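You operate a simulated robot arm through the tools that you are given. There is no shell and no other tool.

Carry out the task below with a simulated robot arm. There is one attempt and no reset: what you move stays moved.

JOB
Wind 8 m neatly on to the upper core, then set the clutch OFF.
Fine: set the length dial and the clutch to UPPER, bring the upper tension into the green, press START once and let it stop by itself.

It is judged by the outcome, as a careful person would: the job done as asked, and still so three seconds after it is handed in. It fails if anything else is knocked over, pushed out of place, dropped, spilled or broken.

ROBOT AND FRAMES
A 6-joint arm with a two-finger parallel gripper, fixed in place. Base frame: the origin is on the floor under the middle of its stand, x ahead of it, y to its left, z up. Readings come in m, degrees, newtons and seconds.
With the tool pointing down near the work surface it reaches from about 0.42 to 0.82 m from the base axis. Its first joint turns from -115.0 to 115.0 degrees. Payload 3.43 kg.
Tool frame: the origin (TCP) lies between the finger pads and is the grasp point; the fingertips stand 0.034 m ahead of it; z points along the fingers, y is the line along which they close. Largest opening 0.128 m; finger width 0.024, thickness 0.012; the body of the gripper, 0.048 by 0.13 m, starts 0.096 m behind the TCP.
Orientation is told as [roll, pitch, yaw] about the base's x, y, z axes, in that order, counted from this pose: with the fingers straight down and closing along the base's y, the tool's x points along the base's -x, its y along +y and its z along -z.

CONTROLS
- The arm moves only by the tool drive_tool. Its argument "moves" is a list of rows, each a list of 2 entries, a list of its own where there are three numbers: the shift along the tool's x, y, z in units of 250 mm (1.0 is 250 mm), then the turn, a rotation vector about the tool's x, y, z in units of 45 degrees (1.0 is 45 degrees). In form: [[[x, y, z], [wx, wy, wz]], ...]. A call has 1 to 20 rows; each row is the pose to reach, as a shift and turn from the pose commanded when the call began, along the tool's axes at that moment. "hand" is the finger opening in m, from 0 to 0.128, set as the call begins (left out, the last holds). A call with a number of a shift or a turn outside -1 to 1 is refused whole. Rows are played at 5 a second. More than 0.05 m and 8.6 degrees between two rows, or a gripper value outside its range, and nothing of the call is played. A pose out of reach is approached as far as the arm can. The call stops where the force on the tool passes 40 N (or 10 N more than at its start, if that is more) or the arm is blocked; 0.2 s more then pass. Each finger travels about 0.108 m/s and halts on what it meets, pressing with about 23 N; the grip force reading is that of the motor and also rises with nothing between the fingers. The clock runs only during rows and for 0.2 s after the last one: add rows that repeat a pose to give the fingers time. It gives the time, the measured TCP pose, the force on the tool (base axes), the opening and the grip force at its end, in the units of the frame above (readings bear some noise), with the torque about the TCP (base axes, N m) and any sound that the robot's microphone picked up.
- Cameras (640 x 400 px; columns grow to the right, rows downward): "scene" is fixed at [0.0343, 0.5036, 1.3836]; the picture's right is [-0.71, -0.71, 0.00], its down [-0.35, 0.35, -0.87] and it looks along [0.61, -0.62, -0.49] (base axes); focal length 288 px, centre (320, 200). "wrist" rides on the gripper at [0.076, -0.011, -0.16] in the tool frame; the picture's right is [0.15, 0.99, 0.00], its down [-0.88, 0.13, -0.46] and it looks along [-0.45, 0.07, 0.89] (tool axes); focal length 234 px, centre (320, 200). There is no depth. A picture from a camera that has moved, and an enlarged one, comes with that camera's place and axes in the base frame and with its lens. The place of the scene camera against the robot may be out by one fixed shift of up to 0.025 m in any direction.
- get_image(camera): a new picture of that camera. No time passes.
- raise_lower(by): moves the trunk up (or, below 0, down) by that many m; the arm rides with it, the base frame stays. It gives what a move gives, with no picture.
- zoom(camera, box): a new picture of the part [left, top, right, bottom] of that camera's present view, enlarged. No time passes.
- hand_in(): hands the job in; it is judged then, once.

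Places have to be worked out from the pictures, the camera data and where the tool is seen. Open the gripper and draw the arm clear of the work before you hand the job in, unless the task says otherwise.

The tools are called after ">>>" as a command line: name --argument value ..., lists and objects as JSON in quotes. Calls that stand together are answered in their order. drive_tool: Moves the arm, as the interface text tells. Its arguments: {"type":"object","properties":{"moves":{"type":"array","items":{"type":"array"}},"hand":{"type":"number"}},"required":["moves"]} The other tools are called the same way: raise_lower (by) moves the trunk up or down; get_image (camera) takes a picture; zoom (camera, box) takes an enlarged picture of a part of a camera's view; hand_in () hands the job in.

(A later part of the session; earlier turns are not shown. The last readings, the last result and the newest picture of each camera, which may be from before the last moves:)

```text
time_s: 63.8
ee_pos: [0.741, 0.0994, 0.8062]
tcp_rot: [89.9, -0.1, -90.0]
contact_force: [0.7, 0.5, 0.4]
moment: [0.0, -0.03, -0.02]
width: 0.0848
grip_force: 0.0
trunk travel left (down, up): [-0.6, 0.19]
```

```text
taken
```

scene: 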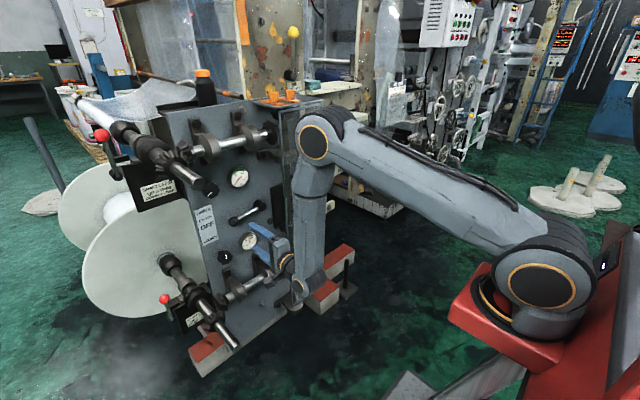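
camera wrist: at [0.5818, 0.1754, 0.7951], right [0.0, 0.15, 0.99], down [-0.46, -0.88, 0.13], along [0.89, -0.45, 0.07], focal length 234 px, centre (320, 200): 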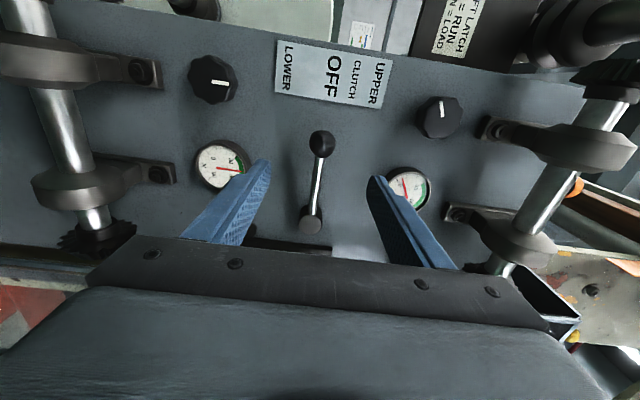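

From this view the ball sits at about (0.888,0.101,0.808), right on the tool axis, with its hub at y≈-0.024. I advance 0.13 m so the ball lies between the open fingers.

>>> drive_tool --moves '[[[0, 0.004, 0.15], [0, 0, 0]], [[0, 0.008, 0.3], [0, 0, 0]], [[0, 0.008, 0.42], [0, 0, 0]], [[0, 0.008, 0.52], [0, 0, 0]]]'

>>> get_image --camera "wrist"

>>> zoom --camera "scene" --box '[190, 160, 330, 280]'

```text
time_s: 64.8
ee_pos: [0.8692, 0.0985, 0.8089]
tcp_rot: [90.1, -0.3, -90.1]
contact_force: [0.5, -0.1, -0.2]
moment: [0.0, 0.01, 0.03]
width: 0.0852
grip_force: 0.0
trunk travel left (down, up): [-0.6, 0.19]
```

```text
taken
camera wrist: at [0.7107, 0.1747, 0.7975], right [0.0, 0.15, 0.99], down [-0.46, -0.88, 0.13], along [0.89, -0.45, 0.07], focal length 234 px, centre (320, 200)
```

wrist: 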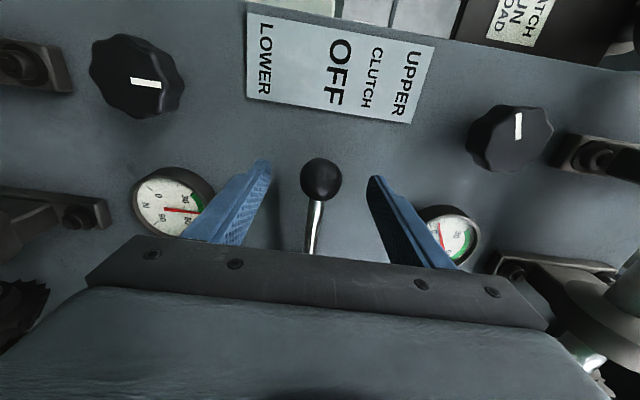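

```text
3.33 times, centred on (260, 220) of scene
camera zoom: at [0.0343, 0.5036, 1.3836], right [-0.71, -0.71, 0.0], down [-0.35, 0.35, -0.87], along [0.61, -0.62, -0.49], focal length 960 px, centre (520, 133)
```

zoom: 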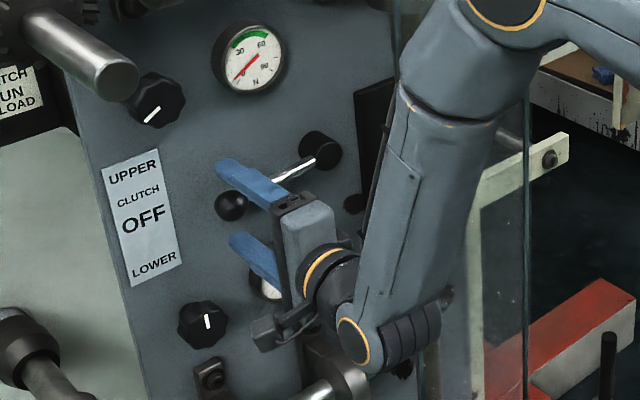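

The ball is centred between the fingers. I advance 8 mm more and close gently to 0.04 m, leaving slight slack around the ball.

>>> drive_tool --moves '[[[0, 0, 0.032], [0, 0, 0]], [[0, 0, 0.032], [0, 0, 0]], [[0, 0, 0.032], [0, 0, 0]], [[0, 0, 0.032], [0, 0, 0]]]' --hand 0.04

>>> get_image --camera "wrist"

```text
time_s: 65.8
ee_pos: [0.879, 0.1, 0.8071]
tcp_rot: [90.0, -0.2, -90.0]
contact_force: [-0.1, -0.2, -1.0]
moment: [0.01, -0.02, -0.02]
width: 0.0398
grip_force: 0.0
trunk travel left (down, up): [-0.6, 0.19]
```

```text
taken
camera wrist: at [0.7191, 0.175, 0.7962], right [0.0, 0.15, 0.99], down [-0.46, -0.88, 0.13], along [0.89, -0.45, 0.07], focal length 234 px, centre (320, 200)
```

wrist: 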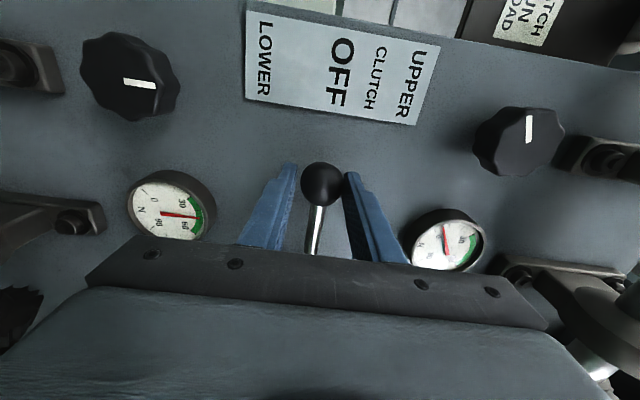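

The fingers loosely hold the ball. I raise it along its arc to about 15° and check force and image.

>>> drive_tool --moves '[[[0, 0.035, 0], [0, 0, 0]], [[-0.004, 0.07, 0], [0, 0, 0]], [[-0.01, 0.1, 0], [0, 0, 0]], [[-0.017, 0.13, 0], [0, 0, 0]]]'

>>> get_image --camera "wrist"

```text
time_s: 66.8
ee_pos: [0.8782, 0.0933, 0.8403]
tcp_rot: [90.0, -0.2, -90.0]
contact_force: [0.5, 1.2, -1.1]
moment: [0.0, 0.02, 0.02]
width: 0.0405
grip_force: 0.9
trunk travel left (down, up): [-0.6, 0.19]
```

```text
taken
camera wrist: at [0.7189, 0.1702, 0.8306], right [0.0, 0.15, 0.99], down [-0.46, -0.88, 0.13], along [0.89, -0.45, 0.07], focal length 234 px, centre (320, 200)
```

wrist: 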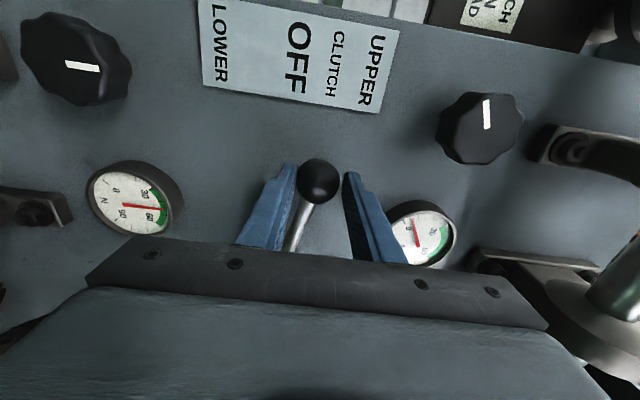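

The lever moves freely and is tilted about 15° now. I continue along the arc in small steps, watching for the stop.

>>> drive_tool --moves '[[[-0.012, 0.03, 0], [0, 0, 0]], [[-0.024, 0.06, 0], [0, 0, 0]], [[-0.037, 0.09, 0], [0, 0, 0]], [[-0.051, 0.12, 0], [0, 0, 0]]]'

>>> get_image --camera "wrist"

>>> zoom --camera "scene" --box '[190, 150, 330, 260]'

```text
time_s: 67.8
ee_pos: [0.8785, 0.0823, 0.8705]
tcp_rot: [90.0, -0.2, -89.9]
contact_force: [0.0, 0.6, 0.6]
moment: [0.02, 0.03, -0.01]
width: 0.0399
grip_force: 0.0
trunk travel left (down, up): [-0.6, 0.19]
```

```text
taken
camera wrist: at [0.7192, 0.1581, 0.8599], right [0.0, 0.15, 0.99], down [-0.46, -0.88, 0.13], along [0.89, -0.45, 0.07], focal length 234 px, centre (320, 200)
```

wrist: 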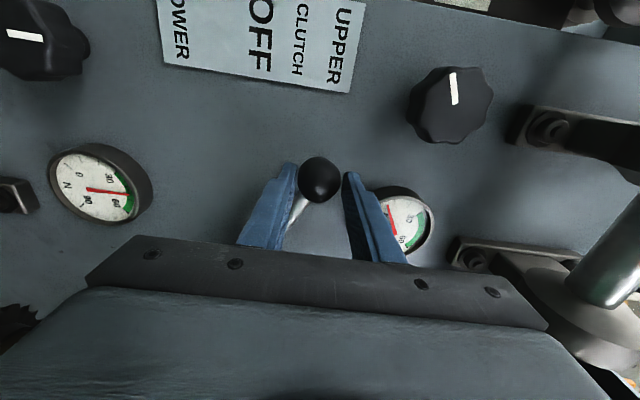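

```text
3.64 times, centred on (260, 205) of scene
camera zoom: at [0.0343, 0.5036, 1.3836], right [-0.71, -0.71, 0.0], down [-0.35, 0.35, -0.87], along [0.61, -0.62, -0.49], focal length 1047 px, centre (538, 182)
```

zoom: 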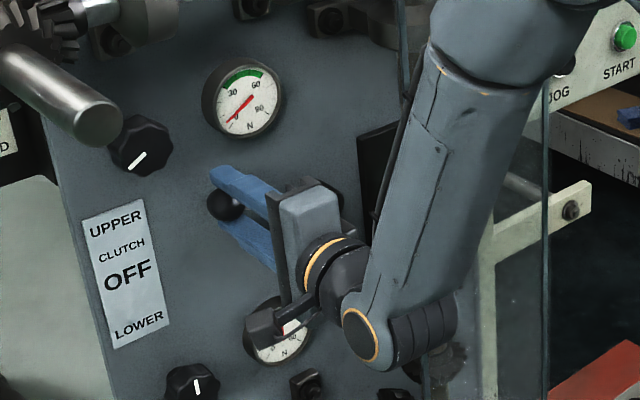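

No resistance so far at ~29°. I nudge further in small increments, minding the upper gauge near the upper finger.

>>> drive_tool --moves '[[[-0.01, 0.017, 0], [0, 0, 0]], [[-0.021, 0.034, 0], [0, 0, 0]], [[-0.032, 0.05, 0], [0, 0, 0]]]'

>>> get_image --camera "wrist"

```text
time_s: 68.6
ee_pos: [0.8781, 0.0759, 0.8818]
tcp_rot: [89.8, -0.3, -89.8]
contact_force: [-0.3, 4.8, -6.0]
moment: [0.14, 0.11, 0.07]
width: 0.0428
grip_force: 2.3
trunk travel left (down, up): [-0.6, 0.19]
```

```text
taken
camera wrist: at [0.7191, 0.1522, 0.8704], right [0.0, 0.15, 0.99], down [-0.45, -0.88, 0.14], along [0.89, -0.45, 0.07], focal length 234 px, centre (320, 200)
```

wrist: 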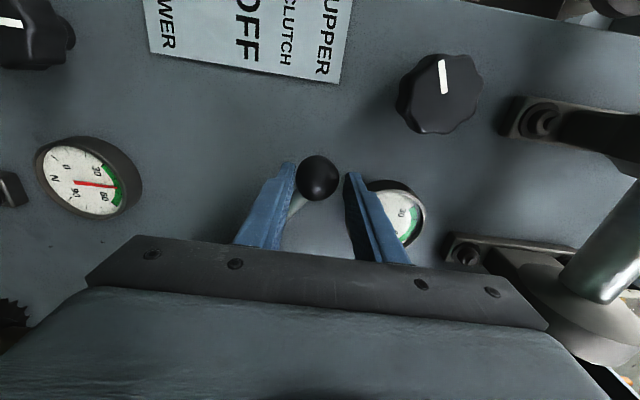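

Resistance of about 8 N, directed back along the arc, shows the lever at its upper stop at roughly 33°. I open slightly and retract straight back to see whether it stays at UPPER.

>>> drive_tool --moves '[[[0, 0, 0], [0, 0, 0]], [[0, 0, 0], [0, 0, 0]], [[0, 0, -0.1], [0, 0, 0]], [[0, 0, -0.25], [0, 0, 0]], [[0, 0, -0.4], [0, 0, 0]], [[0, 0, -0.52], [0, 0, 0]]]' --hand 0.052

>>> get_image --camera "wrist"

>>> get_image --camera "scene"

```text
time_s: 70.0
ee_pos: [0.7481, 0.0761, 0.884]
tcp_rot: [90.0, -0.3, -90.0]
contact_force: [0.5, -0.8, 0.2]
moment: [-0.01, -0.02, -0.03]
width: 0.0522
grip_force: 0.1
trunk travel left (down, up): [-0.6, 0.19]
```

```text
taken
camera wrist: at [0.5894, 0.1518, 0.8724], right [0.0, 0.15, 0.99], down [-0.46, -0.88, 0.13], along [0.89, -0.45, 0.07], focal length 234 px, centre (320, 200)
```

wrist: 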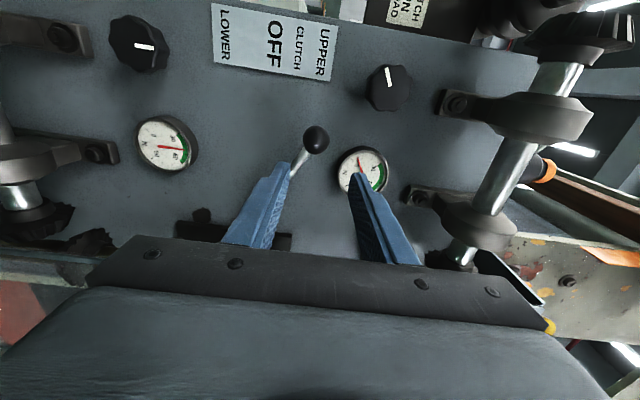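

```text
taken
```

scene: 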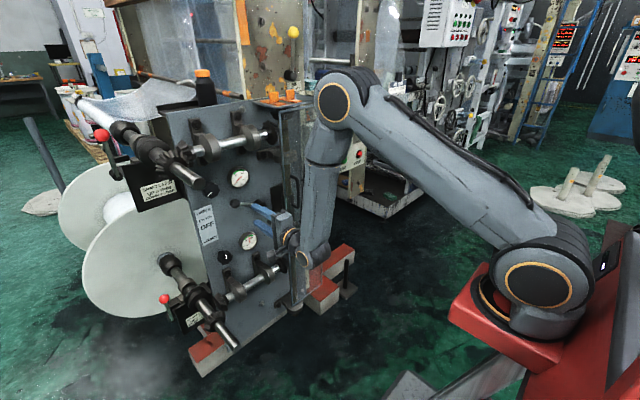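

The lever stays at the UPPER stop. The tension knob appears at about (0.895,0.156,0.956), ~0.054 m across. I move in front of it and roll back -135° (to -45°), so I can turn it +135° clockwise in one grasp.

>>> drive_tool --moves '[[[0.08, 0.071, 0.012], [0, 0, 0]], [[0.16, 0.142, 0.024], [0, 0, -0.1]], [[0.24, 0.213, 0.036], [0, 0, -0.28]], [[0.32, 0.284, 0.048], [0, 0, -0.46]], [[0.32, 0.284, 0.048], [0, 0, -0.64]], [[0.32, 0.284, 0.048], [0, 0, -0.82]], [[0.32, 0.284, 0.048], [0, 0, -1]]]' --hand 0.09

>>> drive_tool --moves '[[[0, 0, 0], [0, 0, -0.167]], [[0, 0, 0], [0, 0, -0.333]], [[0, 0, 0], [0, 0, -0.5]], [[0, 0, 0], [0, 0, -0.667]], [[0, 0, 0], [0, 0, -0.833]], [[0, 0, 0], [0, 0, -1]]]'

>>> drive_tool --moves '[[[0, 0, 0], [0, 0, -0.167]], [[0, 0, 0], [0, 0, -0.333]], [[0, 0, 0], [0, 0, -0.5]], [[0, 0, 0], [0, 0, -0.667]], [[0, 0, 0], [0, 0, -0.833]], [[0, 0, 0], [0, 0, -1]]]'

>>> get_image --camera "wrist"

>>> get_image --camera "scene"

```text
time_s: 71.6
ee_pos: [0.7599, 0.1557, 0.9537]
tcp_rot: [89.9, -45.4, -89.9]
contact_force: [0.0, -0.2, 0.5]
moment: [-0.03, -0.02, 0.0]
width: 0.0899
grip_force: 0.0
trunk travel left (down, up): [-0.6, 0.19]
```

```text
time_s: 73.0
ee_pos: [0.761, 0.1551, 0.9552]
tcp_rot: [-81.3, -89.6, 81.3]
contact_force: [-0.1, 0.3, 0.3]
moment: [-0.01, 0.0, -0.03]
width: 0.0901
grip_force: 0.1
trunk travel left (down, up): [-0.6, 0.19]
```

```text
time_s: 74.4
ee_pos: [0.7599, 0.1555, 0.9532]
tcp_rot: [-89.9, -44.7, 90.0]
contact_force: [-0.7, 1.2, 0.6]
moment: [-0.04, -0.01, -0.03]
width: 0.0903
grip_force: 0.1
trunk travel left (down, up): [-0.6, 0.19]
```

```text
taken
camera wrist: at [0.6009, 0.0935, 0.9089], right [0.0, 0.59, -0.81], down [-0.46, 0.72, 0.53], along [0.89, 0.37, 0.27], focal length 234 px, centre (320, 200)
```

wrist: 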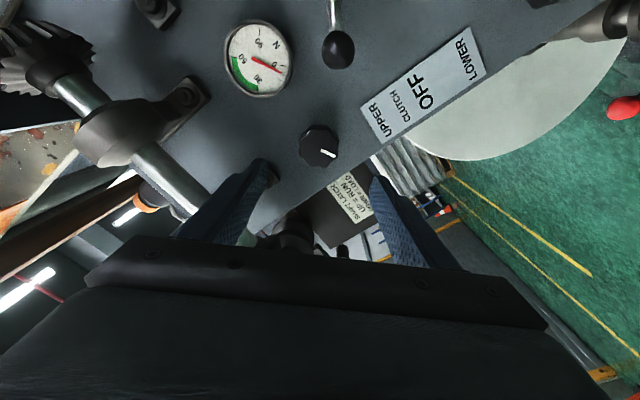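

```text
taken
```

scene: 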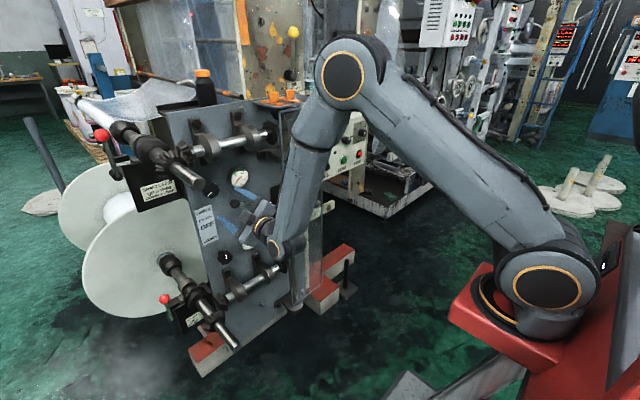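

The knob is at (319,146), nearly on the tool axis (expected (320,145)). I zoom to refine and to read the knob's starting mark and the gauge.

>>> zoom --camera "wrist" --box '[260, 96, 380, 196]'

>>> zoom --camera "wrist" --box '[210, 10, 370, 110]'

```text
4.00 times, centred on (320, 146) of wrist
camera zoom: at [0.6009, 0.0935, 0.9089], right [0.0, 0.59, -0.81], down [-0.46, 0.72, 0.53], along [0.89, 0.37, 0.27], focal length 937 px, centre (320, 416)
```

zoom: 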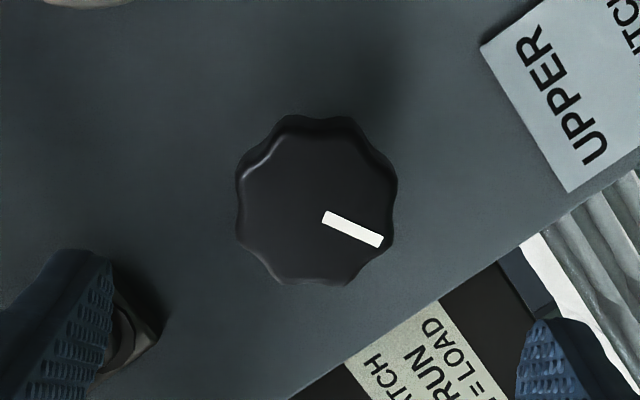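

```text
4.00 times, centred on (290, 60) of wrist
camera zoom: at [0.6009, 0.0935, 0.9089], right [0.0, 0.59, -0.81], down [-0.46, 0.72, 0.53], along [0.89, 0.37, 0.27], focal length 937 px, centre (440, 760)
```

zoom: 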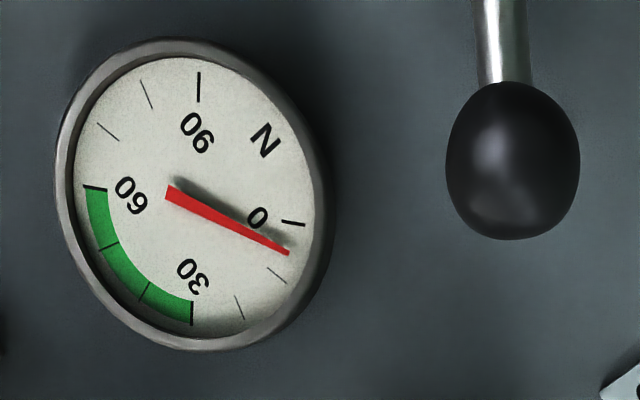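

The gauge reads about 5–6 N and the knob mark points lower left. The knob axis is at (y 0.156, z 0.956) with its face at x≈0.898. I advance 0.118 m so the fingers overlap the knob by about 14 mm.

>>> drive_tool --moves '[[[0, 0, 0.16], [0, 0, 0]], [[0, 0, 0.3], [0, 0, 0]], [[0, 0, 0.4], [0, 0, 0]], [[0, 0, 0.472], [0, 0, 0]]]'

>>> get_image --camera "wrist"

>>> zoom --camera "scene" --box '[150, 120, 330, 280]'

```text
time_s: 75.4
ee_pos: [0.8792, 0.1565, 0.9525]
tcp_rot: [-89.9, -44.8, 89.9]
contact_force: [-1.1, -0.3, 0.6]
moment: [0.01, 0.02, 0.04]
width: 0.0903
grip_force: 0.1
trunk travel left (down, up): [-0.6, 0.19]
```

```text
taken
camera wrist: at [0.719, 0.0949, 0.9079], right [0.0, 0.59, -0.81], down [-0.46, 0.72, 0.53], along [0.89, 0.37, 0.27], focal length 234 px, centre (320, 200)
```

wrist: 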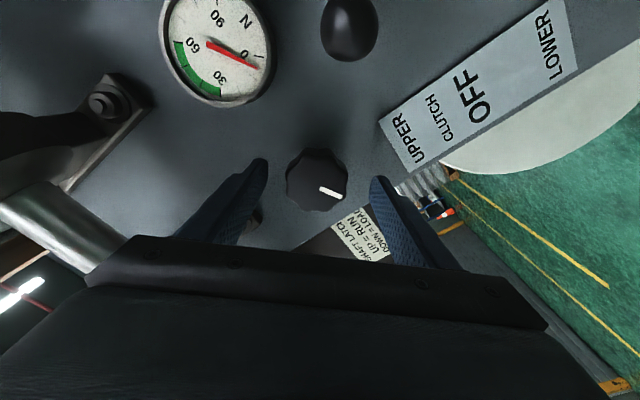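

```text
2.50 times, centred on (240, 200) of scene
camera zoom: at [0.0343, 0.5036, 1.3836], right [-0.71, -0.71, 0.0], down [-0.35, 0.35, -0.87], along [0.61, -0.62, -0.49], focal length 720 px, centre (520, 200)
```

zoom: 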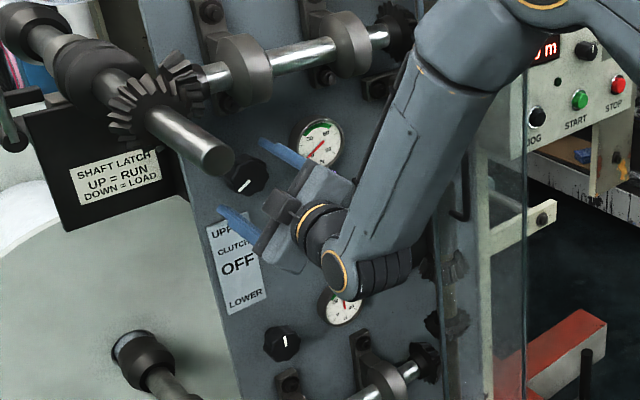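

The knob is between the fingers, about 2 mm off along the closing axis. I apply that small shift and close.

>>> drive_tool --moves '[[[0, -0.008, 0], [0, 0, 0]], [[0, -0.008, 0], [0, 0, 0]], [[0, -0.008, 0], [0, 0, 0]], [[0, -0.008, 0], [0, 0, 0]], [[0, -0.008, 0], [0, 0, 0]]]' --hand 0.03

>>> get_image --camera "wrist"

```text
time_s: 76.6
ee_pos: [0.8776, 0.1541, 0.9553]
tcp_rot: [-90.0, -44.8, 90.0]
contact_force: [5.5, -0.4, 1.2]
moment: [-0.01, -0.05, -0.02]
width: 0.0508
grip_force: 45.0
trunk travel left (down, up): [-0.6, 0.19]
```

```text
taken
camera wrist: at [0.7188, 0.093, 0.9098], right [0.0, 0.59, -0.81], down [-0.46, 0.72, 0.53], along [0.89, 0.37, 0.27], focal length 234 px, centre (320, 200)
```

wrist: 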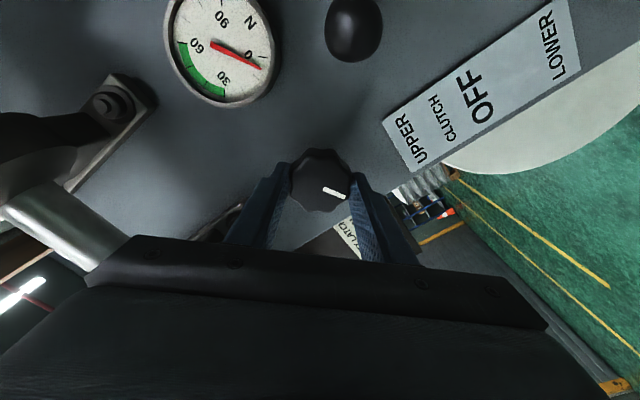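

Gripped at 0.0508 m with low load. I turn it clockwise by 40° in small steps.

>>> drive_tool --moves '[[[0, 0, 0], [0, 0, 0.13]], [[0, 0, 0], [0, 0, 0.26]], [[0, 0, 0], [0, 0, 0.39]], [[0, 0, 0], [0, 0, 0.52]], [[0, 0, 0], [0, 0, 0.65]], [[0, 0, 0], [0, 0, 0.78]], [[0, 0, 0], [0, 0, 0.9]]]'

>>> get_image --camera "wrist"

```text
time_s: 78.2
ee_pos: [0.8779, 0.1549, 0.9546]
tcp_rot: [-89.1, -85.4, 89.2]
contact_force: [-2.7, 5.8, 0.0]
moment: [-0.02, 0.94, 0.25]
width: 0.0506
grip_force: 44.6
trunk travel left (down, up): [-0.6, 0.19]
```

```text
taken
camera wrist: at [0.7187, 0.1373, 0.8806], right [0.0, 0.97, -0.23], down [-0.45, 0.2, 0.87], along [0.89, 0.1, 0.44], focal length 234 px, centre (320, 200)
```

wrist: 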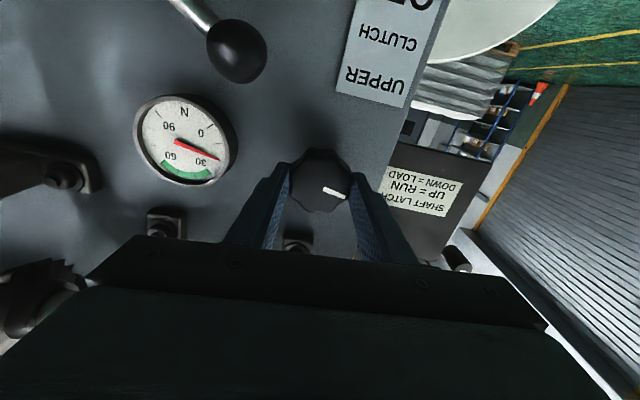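

The gauge rose to roughly 18–20 N after 40°. I continue clockwise another 45°.

>>> drive_tool --moves '[[[0, 0, 0], [0, 0, 0.13]], [[0, 0, 0], [0, 0, 0.26]], [[0, 0, 0], [0, 0, 0.39]], [[0, 0, 0], [0, 0, 0.52]], [[0, 0, 0], [0, 0, 0.65]], [[0, 0, 0], [0, 0, 0.78]], [[0, 0, 0], [0, 0, 0.9]], [[0, 0, 0], [0, 0, 1]]]'

>>> get_image --camera "wrist"

```text
time_s: 80.0
ee_pos: [0.8775, 0.1542, 0.9541]
tcp_rot: [89.8, -49.7, -89.8]
contact_force: [-14.7, 7.6, -1.5]
moment: [0.0, 0.91, 0.66]
width: 0.0508
grip_force: 45.2
trunk travel left (down, up): [-0.6, 0.19]
```

```text
taken
camera wrist: at [0.7186, 0.1955, 0.8905], right [0.0, 0.85, 0.53], down [-0.45, -0.47, 0.76], along [0.89, -0.24, 0.39], focal length 234 px, centre (320, 200)
```

wrist: 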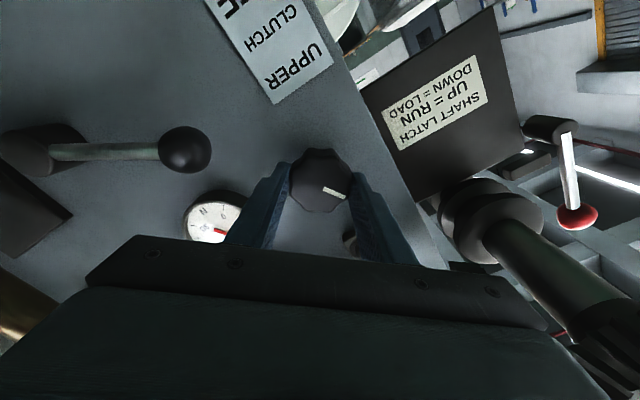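

I check the gauge from the scene camera, since the gripper hides it now.

>>> zoom --camera "scene" --box '[200, 150, 280, 210]'

>>> zoom --camera "wrist" --box '[170, 180, 260, 250]'

```text
6.67 times, centred on (240, 180) of scene
camera zoom: at [0.0343, 0.5036, 1.3836], right [-0.71, -0.71, 0.0], down [-0.35, 0.35, -0.87], along [0.61, -0.62, -0.49], focal length 1919 px, centre (853, 333)
```

zoom: 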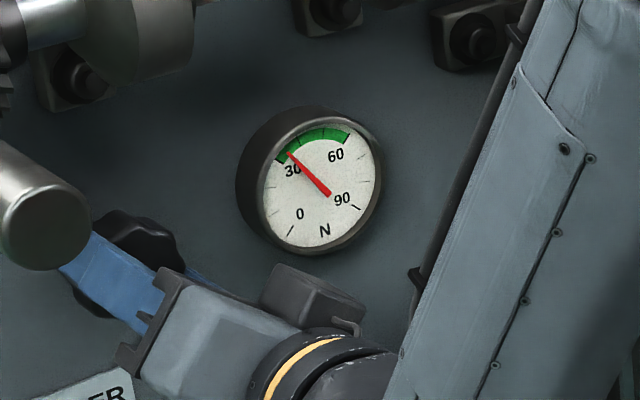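

```text
5.71 times, centred on (215, 215) of wrist
camera zoom: at [0.7186, 0.1955, 0.8905], right [0.0, 0.85, 0.53], down [-0.45, -0.47, 0.76], along [0.89, -0.24, 0.39], focal length 1338 px, centre (920, 114)
```

zoom: 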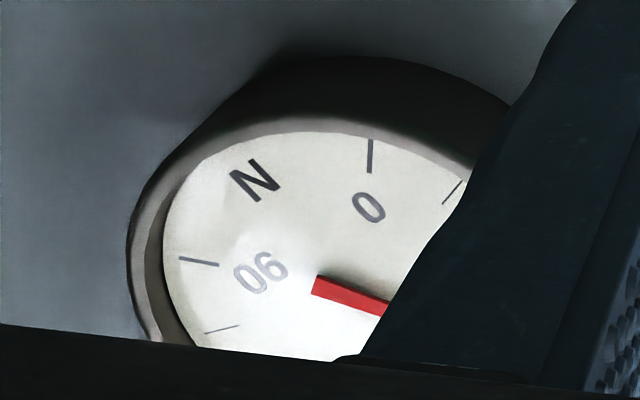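

The needle is at ~35 N, already just inside the green. To sit mid-green I turn about 27° more clockwise, easing back slightly in x.

>>> drive_tool --moves '[[[0, 0, -0.0024], [0, 0, 0.1]], [[0, 0, -0.0024], [0, 0, 0.22]], [[0, 0, -0.0024], [0, 0, 0.34]], [[0, 0, -0.0024], [0, 0, 0.46]], [[0, 0, -0.0024], [0, 0, 0.58]]]'

>>> zoom --camera "scene" --box '[200, 150, 280, 210]'

```text
time_s: 81.2
ee_pos: [0.8785, 0.1552, 0.9566]
tcp_rot: [89.9, -23.6, -90.0]
contact_force: [-11.1, 13.2, -7.5]
moment: [0.04, -0.21, 0.66]
width: 0.0504
grip_force: 45.0
trunk travel left (down, up): [-0.6, 0.19]
```

```text
6.67 times, centred on (240, 180) of scene
camera zoom: at [0.0343, 0.5036, 1.3836], right [-0.71, -0.71, 0.0], down [-0.35, 0.35, -0.87], along [0.61, -0.62, -0.49], focal length 1919 px, centre (853, 333)
```

zoom: 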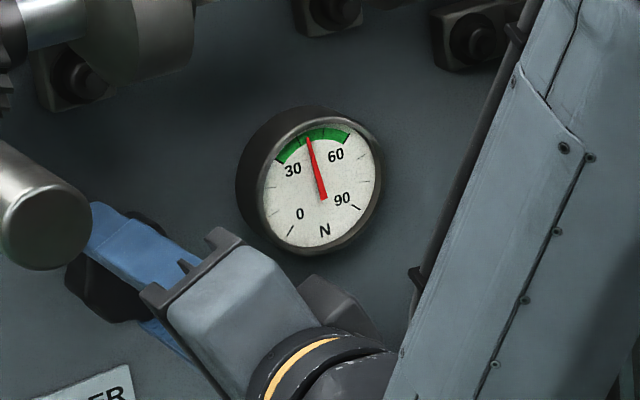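

The needle now stands in the middle of the green (~45 N). I release the knob, back straight off and check that the reading holds.

>>> drive_tool --moves '[[[0, 0, 0], [0, 0, 0]], [[0, 0, 0], [0, 0, 0]], [[0, 0, 0], [0, 0, 0]], [[0, 0, -0.1], [0, 0, 0]], [[0, 0, -0.25], [0, 0, 0]], [[0, 0, -0.4], [0, 0, 0]], [[0, 0, -0.52], [0, 0, 0]]]' --hand 0.085

>>> zoom --camera "scene" --box '[200, 150, 280, 210]'

>>> get_image --camera "wrist"

```text
time_s: 82.8
ee_pos: [0.7483, 0.1537, 0.9549]
tcp_rot: [89.9, -23.5, -89.9]
contact_force: [0.2, 0.0, 0.7]
moment: [-0.01, -0.01, 0.01]
width: 0.0851
grip_force: 0.0
trunk travel left (down, up): [-0.6, 0.19]
```

```text
6.67 times, centred on (240, 180) of scene
camera zoom: at [0.0343, 0.5036, 1.3836], right [-0.71, -0.71, 0.0], down [-0.35, 0.35, -0.87], along [0.61, -0.62, -0.49], focal length 1919 px, centre (853, 333)
```

zoom: 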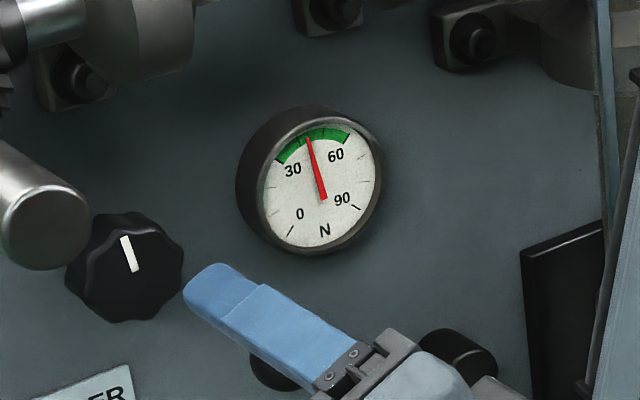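

```text
taken
camera wrist: at [0.5873, 0.2185, 0.9154], right [0.0, 0.53, 0.85], down [-0.46, -0.75, 0.47], along [0.89, -0.39, 0.24], focal length 234 px, centre (320, 200)
```

wrist: 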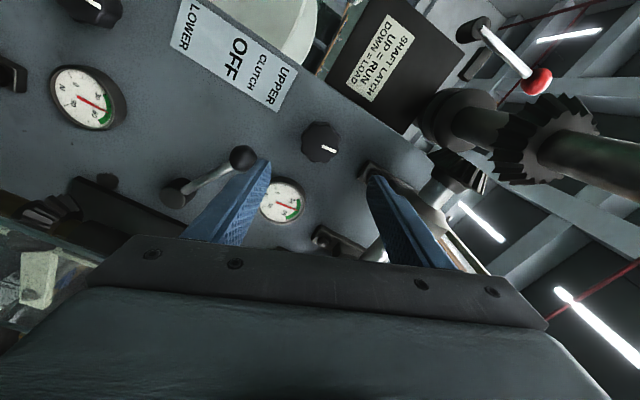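

The gauge holds at ~45 N mid-green, the clutch is at UPPER and the dial is at 8. I now travel back over the guard (above the handle, at x≈0.70) to the START button, rolling level and closing the fingers for pressing.

>>> drive_tool --moves '[[[-0.076, 0, -0.032], [0, 0, -0.167]], [[-0.151, 0, -0.064], [0, 0, -0.333]], [[-0.227, 0, -0.096], [0, 0, -0.5]], [[-0.303, 0, -0.128], [0, 0, -0.667]], [[-0.378, 0, -0.16], [0, 0, -0.833]], [[-0.454, 0, -0.192], [0, 0, -1]]]' --hand 0.0

>>> drive_tool --moves '[[[-0.148, -0.085, 0], [0, 0, -0.08]], [[-0.296, -0.171, 0], [0, 0, -0.16]], [[-0.444, -0.256, 0], [0, 0, -0.24]], [[-0.502, -0.405, 0], [0, 0, -0.32]], [[-0.561, -0.554, 0], [0, 0, -0.4]], [[-0.619, -0.702, 0], [0, 0, -0.4756]], [[-0.678, -0.851, 0], [0, 0, -0.4756]], [[-0.736, -1, 0], [0, 0, -0.4756]]]'

>>> get_image --camera "scene"

```text
time_s: 84.2
ee_pos: [0.6989, 0.0478, 1.0009]
tcp_rot: [89.9, -68.8, -89.9]
contact_force: [-0.4, 0.2, -0.9]
moment: [0.01, 0.04, 0.01]
width: 0.0001
grip_force: 22.9
trunk travel left (down, up): [-0.6, 0.19]
```

```text
time_s: 86.0
ee_pos: [0.7012, -0.248, 1.0823]
tcp_rot: [-33.9, -89.9, 33.8]
contact_force: [0.2, -0.3, 0.2]
moment: [0.0, 0.04, -0.06]
width: 0.0
grip_force: 22.9
trunk travel left (down, up): [-0.6, 0.19]
```

```text
taken
```

scene: 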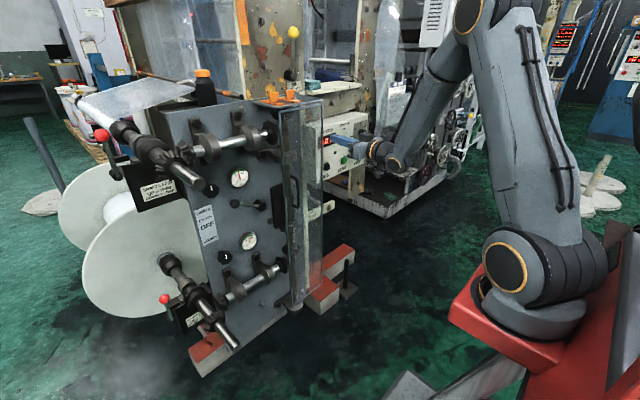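

The move went smoothly and the film now looks taut. I continue to a stand-off in front of START.

>>> drive_tool --moves '[[[0.1, -0.145, 0], [0, 0, 0]], [[0.2, -0.291, 0], [0, 0, 0]], [[0.3, -0.436, 0], [0, 0, 0]], [[0.4, -0.581, 0], [0, 0, 0]], [[0.5, -0.727, 0], [0, 0, 0]], [[0.64, -0.872, 0], [0, 0, 0]]]'

>>> get_image --camera "wrist"

>>> zoom --camera "scene" --box '[180, 130, 340, 260]'

```text
refused: row 6 steps farther than a row can; nothing moved
```

```text
taken
camera wrist: at [0.5422, -0.2585, 1.0073], right [0.0, 0.99, -0.15], down [-0.45, 0.13, 0.88], along [0.89, 0.07, 0.45], focal length 234 px, centre (320, 200)
```

wrist: 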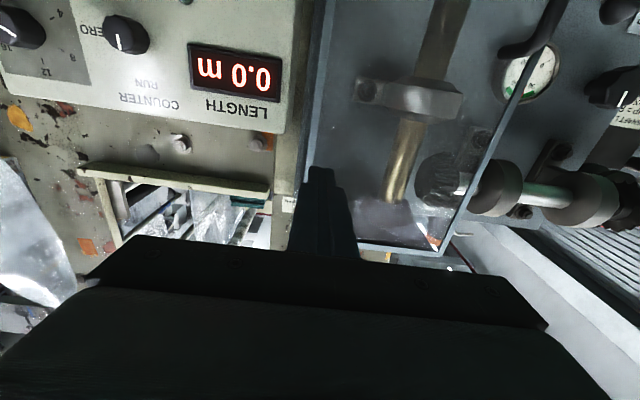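

```text
3.08 times, centred on (260, 195) of scene
camera zoom: at [0.0343, 0.5036, 1.3836], right [-0.71, -0.71, 0.0], down [-0.35, 0.35, -0.87], along [0.61, -0.62, -0.49], focal length 886 px, centre (505, 215)
```

zoom: 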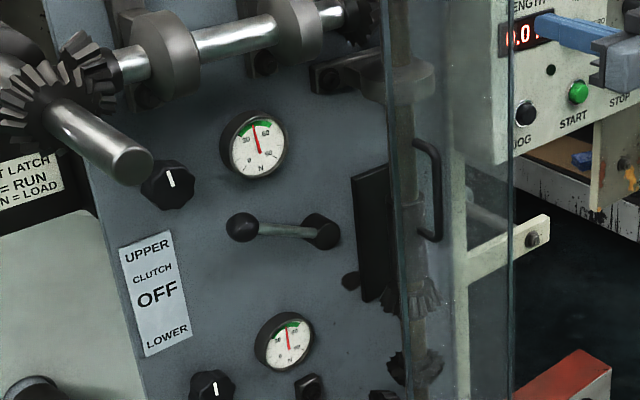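

The call was refused because its last step was slightly too long; nothing moved. The panel shows lever up, knob mark up and the gauge in the green, so I repeat the travel with even steps.

>>> drive_tool --moves '[[[0.107, -0.145, 0], [0, 0, 0]], [[0.213, -0.291, 0], [0, 0, 0]], [[0.32, -0.436, 0], [0, 0, 0]], [[0.427, -0.581, 0], [0, 0, 0]], [[0.533, -0.727, 0], [0, 0, 0]], [[0.64, -0.872, 0], [0, 0, 0]]]'

>>> get_image --camera "wrist"

>>> get_image --camera "scene"

```text
time_s: 87.4
ee_pos: [0.7049, -0.4689, 0.9206]
tcp_rot: [-73.6, -89.8, 73.7]
contact_force: [0.7, 0.2, 0.9]
moment: [-0.02, 0.02, -0.03]
width: 0.0
grip_force: 22.8
trunk travel left (down, up): [-0.6, 0.19]
```

```text
taken
camera wrist: at [0.5455, -0.4794, 0.8455], right [0.0, 0.99, -0.15], down [-0.46, 0.13, 0.88], along [0.89, 0.07, 0.45], focal length 234 px, centre (320, 200)
```

wrist: 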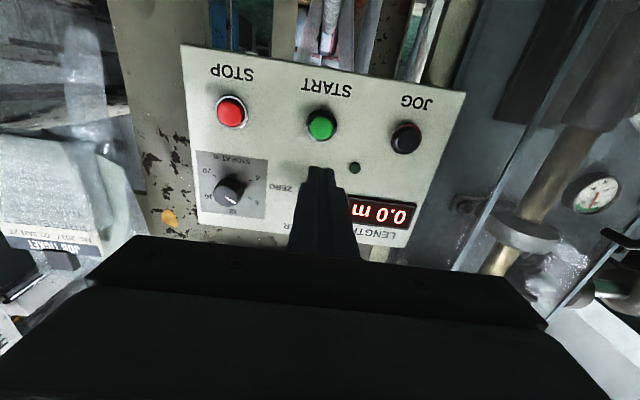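

```text
taken
```

scene: 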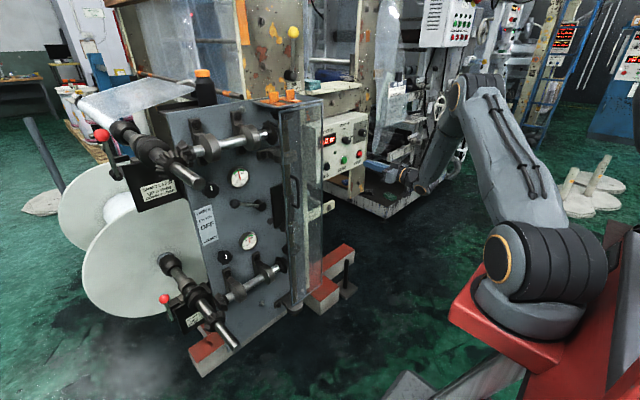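

START is at (321,125), which I place at (0.855,-0.4695,0.895). I lower the tool 26 mm, advance 0.09 m, and re-check alignment.

>>> drive_tool --moves '[[[0.052, 0, 0], [0, 0, 0]], [[0.104, -0.002, 0.06], [0, 0, 0]], [[0.104, -0.002, 0.18], [0, 0, 0]], [[0.104, -0.002, 0.3], [0, 0, 0]], [[0.104, -0.002, 0.36], [0, 0, 0]]]'

>>> get_image --camera "wrist"

>>> zoom --camera "scene" --box '[300, 100, 428, 190]'

```text
time_s: 88.6
ee_pos: [0.7914, -0.4677, 0.8967]
tcp_rot: [0.5, -90.0, -0.5]
contact_force: [-0.5, 0.4, 0.4]
moment: [0.02, 0.02, -0.01]
width: 0.0
grip_force: 23.4
trunk travel left (down, up): [-0.6, 0.19]
```

```text
taken
camera wrist: at [0.6304, -0.4793, 0.8213], right [0.0, 0.99, -0.15], down [-0.45, 0.13, 0.88], along [0.89, 0.07, 0.45], focal length 234 px, centre (320, 200)
```

wrist: 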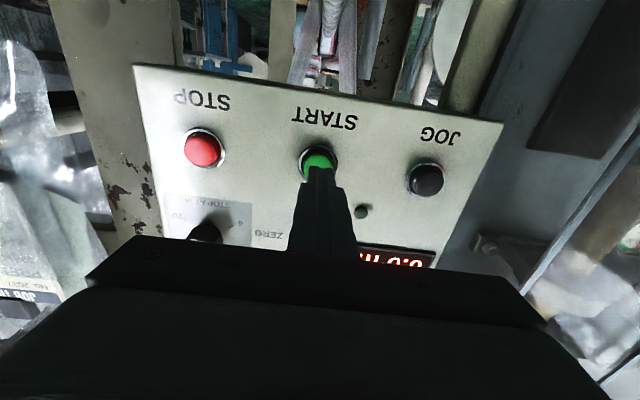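

```text
4.44 times, centred on (364, 145) of scene
camera zoom: at [0.0343, 0.5036, 1.3836], right [-0.71, -0.71, 0.0], down [-0.35, 0.35, -0.87], along [0.61, -0.62, -0.49], focal length 1280 px, centre (124, 444)
```

zoom: 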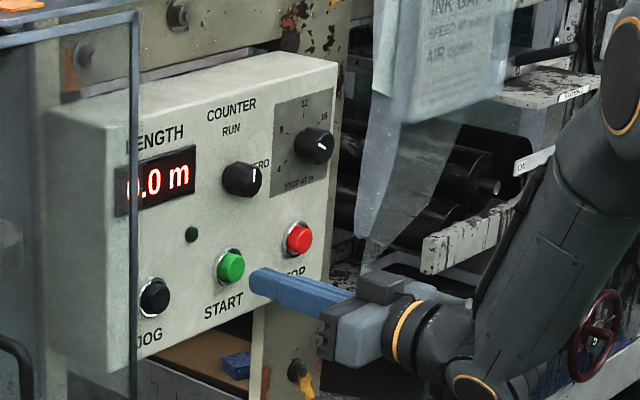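

The fingertip is lined up with START in both views, about 3 cm short. I advance in small steps and watch for contact, a sound, or the lamp.

>>> drive_tool --moves '[[[0, 0, 0.06], [0, 0, 0]], [[0, 0, 0.1], [0, 0, 0]], [[0, 0, 0.12], [0, 0, 0]], [[0, 0, 0.132], [0, 0, 0]]]'

>>> zoom --camera "scene" --box '[310, 120, 390, 180]'

```text
time_s: 89.6
ee_pos: [0.822, -0.4693, 0.8952]
tcp_rot: [-21.1, -89.9, 21.0]
contact_force: [-12.5, 4.3, -0.5]
moment: [-0.12, -0.03, 0.15]
width: 0.0
grip_force: 23.2
trunk travel left (down, up): [-0.6, 0.19]
heard: click
```

```text
6.67 times, centred on (350, 150) of scene
camera zoom: at [0.0343, 0.5036, 1.3836], right [-0.71, -0.71, 0.0], down [-0.35, 0.35, -0.87], along [0.61, -0.62, -0.49], focal length 1919 px, centre (120, 533)
```

zoom: 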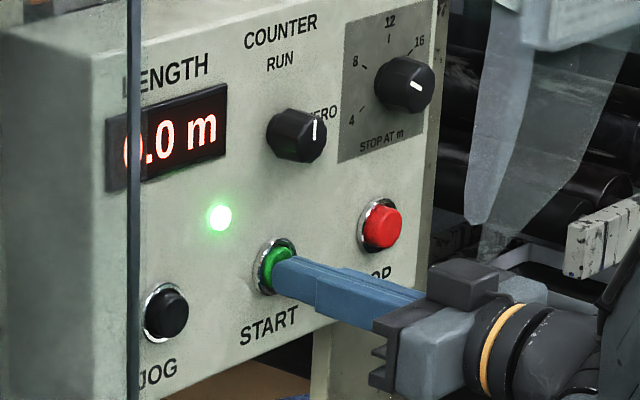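

A click was heard and the green lamp is lit, so START is pressed. I release the button by backing straight off and let it run.

>>> drive_tool --moves '[[[0, 0, -0.1], [0, 0, 0]], [[0, 0, -0.25], [0, 0, 0]], [[0, 0, -0.4], [0, 0, 0]], [[0, 0, -0.5], [0, 0, 0]]]'

>>> zoom --camera "scene" --box '[310, 110, 390, 180]'

>>> get_image --camera "scene"

```text
time_s: 90.6
ee_pos: [0.7027, -0.4701, 0.8917]
tcp_rot: [-39.2, -89.9, 39.3]
contact_force: [0.1, 0.1, 0.6]
moment: [-0.02, -0.03, -0.01]
width: 0.0
grip_force: 22.8
trunk travel left (down, up): [-0.6, 0.19]
```

```text
5.71 times, centred on (350, 145) of scene
camera zoom: at [0.0343, 0.5036, 1.3836], right [-0.71, -0.71, 0.0], down [-0.35, 0.35, -0.87], along [0.61, -0.62, -0.49], focal length 1645 px, centre (149, 514)
```

zoom: 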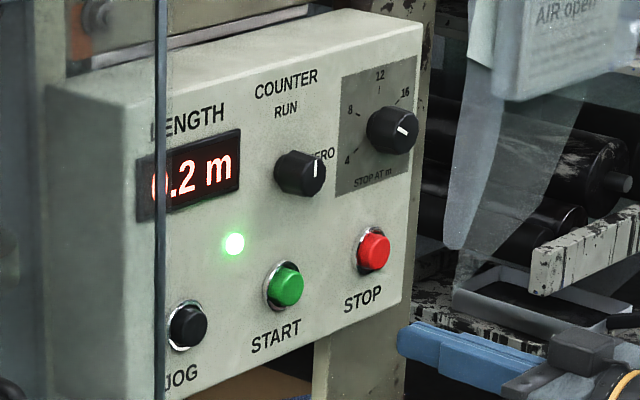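

```text
taken
```

scene: 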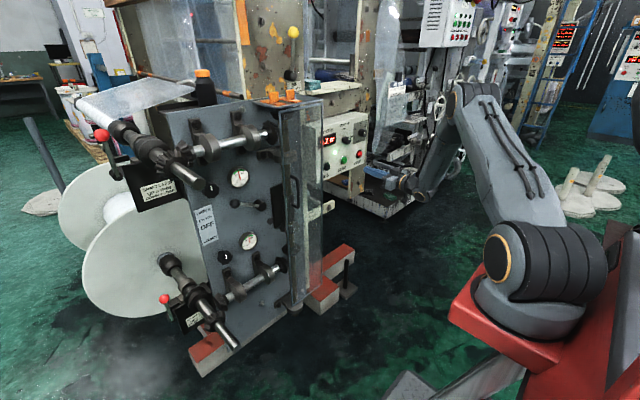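

The counter is running (0.2 m after about a second) with the lamp lit. I hold still clear of the machine and let time pass, checking the tension and counter.

>>> drive_tool --moves '[[[0, 0, 0], [0, 0, 0]], [[0, 0, 0], [0, 0, 0]], [[0, 0, 0], [0, 0, 0]], [[0, 0, 0], [0, 0, 0]], [[0, 0, 0], [0, 0, 0]], [[0, 0, 0], [0, 0, 0]], [[0, 0, 0], [0, 0, 0]], [[0, 0, 0], [0, 0, 0]], [[0, 0, 0], [0, 0, 0]], [[0, 0, 0], [0, 0, 0]], [[0, 0, 0], [0, 0, 0]], [[0, 0, 0], [0, 0, 0]], [[0, 0, 0], [0, 0, 0]], [[0, 0, 0], [0, 0, 0]], [[0, 0, 0], [0, 0, 0]], [[0, 0, 0], [0, 0, 0]], [[0, 0, 0], [0, 0, 0]], [[0, 0, 0], [0, 0, 0]], [[0, 0, 0], [0, 0, 0]], [[0, 0, 0], [0, 0, 0]]]'

>>> zoom --camera "scene" --box '[310, 110, 390, 180]'

>>> zoom --camera "scene" --box '[180, 130, 340, 260]'

>>> zoom --camera "scene" --box '[60, 60, 220, 170]'

```text
time_s: 94.8
ee_pos: [0.7026, -0.4683, 0.8923]
tcp_rot: [-29.9, -90.0, 29.9]
contact_force: [-0.1, -0.2, 0.2]
moment: [0.0, -0.02, 0.0]
width: 0.0001
grip_force: 22.9
trunk travel left (down, up): [-0.6, 0.19]
```

```text
5.71 times, centred on (350, 145) of scene
camera zoom: at [0.0343, 0.5036, 1.3836], right [-0.71, -0.71, 0.0], down [-0.35, 0.35, -0.87], along [0.61, -0.62, -0.49], focal length 1645 px, centre (149, 514)
```

zoom: 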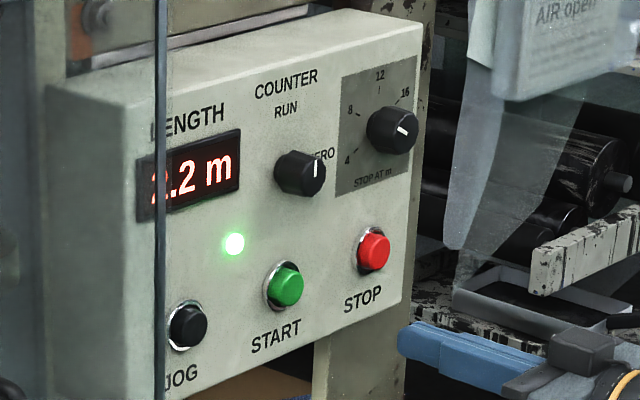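

```text
3.08 times, centred on (260, 195) of scene
camera zoom: at [0.0343, 0.5036, 1.3836], right [-0.71, -0.71, 0.0], down [-0.35, 0.35, -0.87], along [0.61, -0.62, -0.49], focal length 886 px, centre (505, 215)
```

zoom: 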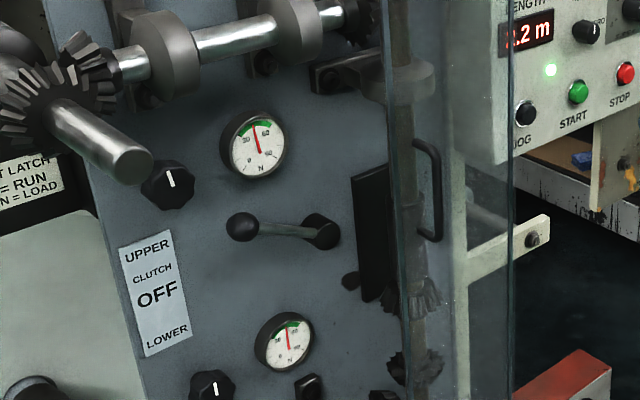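

```text
3.64 times, centred on (140, 115) of scene
camera zoom: at [0.0343, 0.5036, 1.3836], right [-0.71, -0.71, 0.0], down [-0.35, 0.35, -0.87], along [0.61, -0.62, -0.49], focal length 1047 px, centre (974, 509)
```

zoom: 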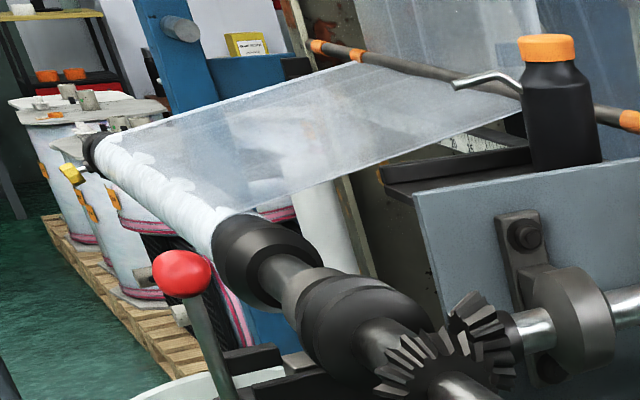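

The counter shows 2.2 m (about 0.5 m/s) with the tension in the green. The roll surface looks a bit lumpy in this view, so I zoom in on it.

>>> zoom --camera "scene" --box '[70, 70, 150, 140]'

>>> zoom --camera "scene" --box '[70, 60, 240, 130]'

```text
5.71 times, centred on (110, 105) of scene
camera zoom: at [0.0343, 0.5036, 1.3836], right [-0.71, -0.71, 0.0], down [-0.35, 0.35, -0.87], along [0.61, -0.62, -0.49], focal length 1645 px, centre (1520, 743)
```

zoom: 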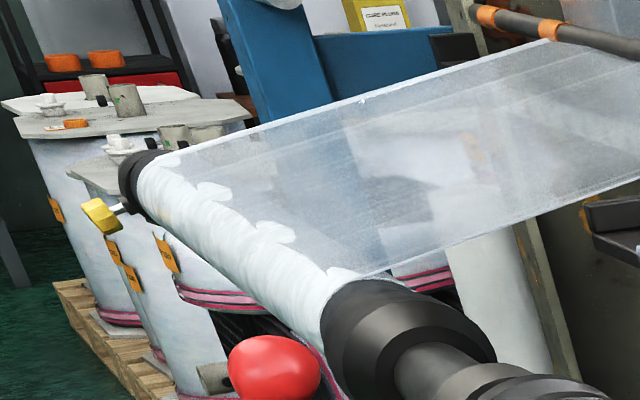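

```text
3.76 times, centred on (155, 95) of scene
camera zoom: at [0.0343, 0.5036, 1.3836], right [-0.71, -0.71, 0.0], down [-0.35, 0.35, -0.87], along [0.61, -0.62, -0.49], focal length 1084 px, centre (941, 595)
```

zoom: 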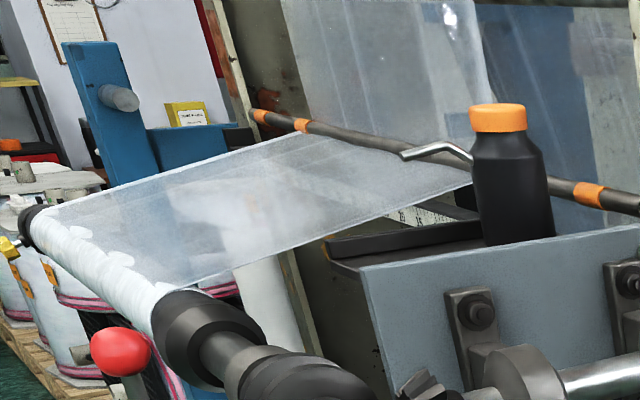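

The small bulges on the roll could be a surface feature turning with it or fresh wrinkles. I wait one more second and look again.

>>> drive_tool --moves '[[[0, 0, 0], [0, 0, 0]], [[0, 0, 0], [0, 0, 0]], [[0, 0, 0], [0, 0, 0]], [[0, 0, 0], [0, 0, 0]]]'

>>> zoom --camera "scene" --box '[70, 80, 150, 130]'

>>> zoom --camera "scene" --box '[220, 160, 260, 195]'

>>> zoom --camera "scene" --box '[310, 120, 350, 150]'

```text
time_s: 95.8
ee_pos: [0.7005, -0.4701, 0.8927]
tcp_rot: [-29.9, -90.0, 29.9]
contact_force: [0.6, 0.2, -0.2]
moment: [0.01, 0.0, 0.0]
width: 0.0
grip_force: 22.5
trunk travel left (down, up): [-0.6, 0.19]
```

```text
8.00 times, centred on (110, 105) of scene
camera zoom: at [0.0343, 0.5036, 1.3836], right [-0.71, -0.71, 0.0], down [-0.35, 0.35, -0.87], along [0.61, -0.62, -0.49], focal length 2303 px, centre (2000, 960)
```

zoom: 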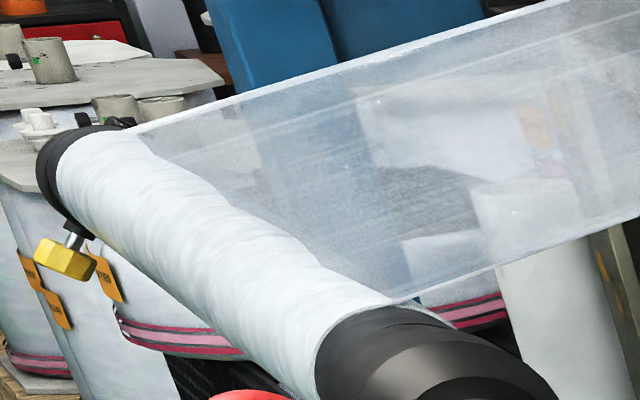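

```text
11.43 times, centred on (240, 178) of scene
camera zoom: at [0.0343, 0.5036, 1.3836], right [-0.71, -0.71, 0.0], down [-0.35, 0.35, -0.87], along [0.61, -0.62, -0.49], focal length 3290 px, centre (1234, 457)
```

zoom: 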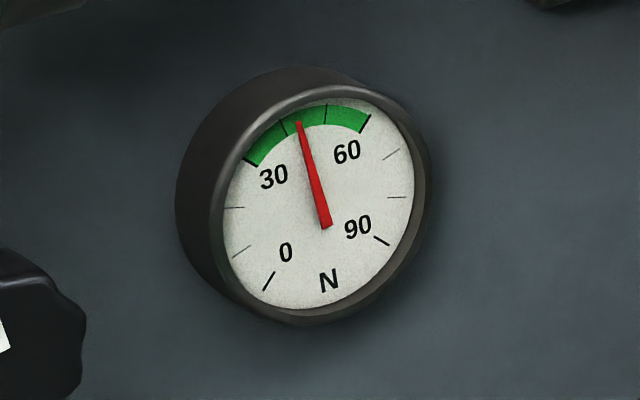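

```text
13.33 times, centred on (330, 135) of scene
camera zoom: at [0.0343, 0.5036, 1.3836], right [-0.71, -0.71, 0.0], down [-0.35, 0.35, -0.87], along [0.61, -0.62, -0.49], focal length 3839 px, centre (187, 1067)
```

zoom: 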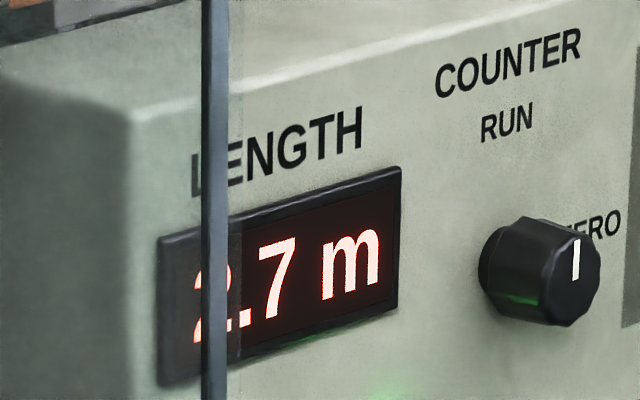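

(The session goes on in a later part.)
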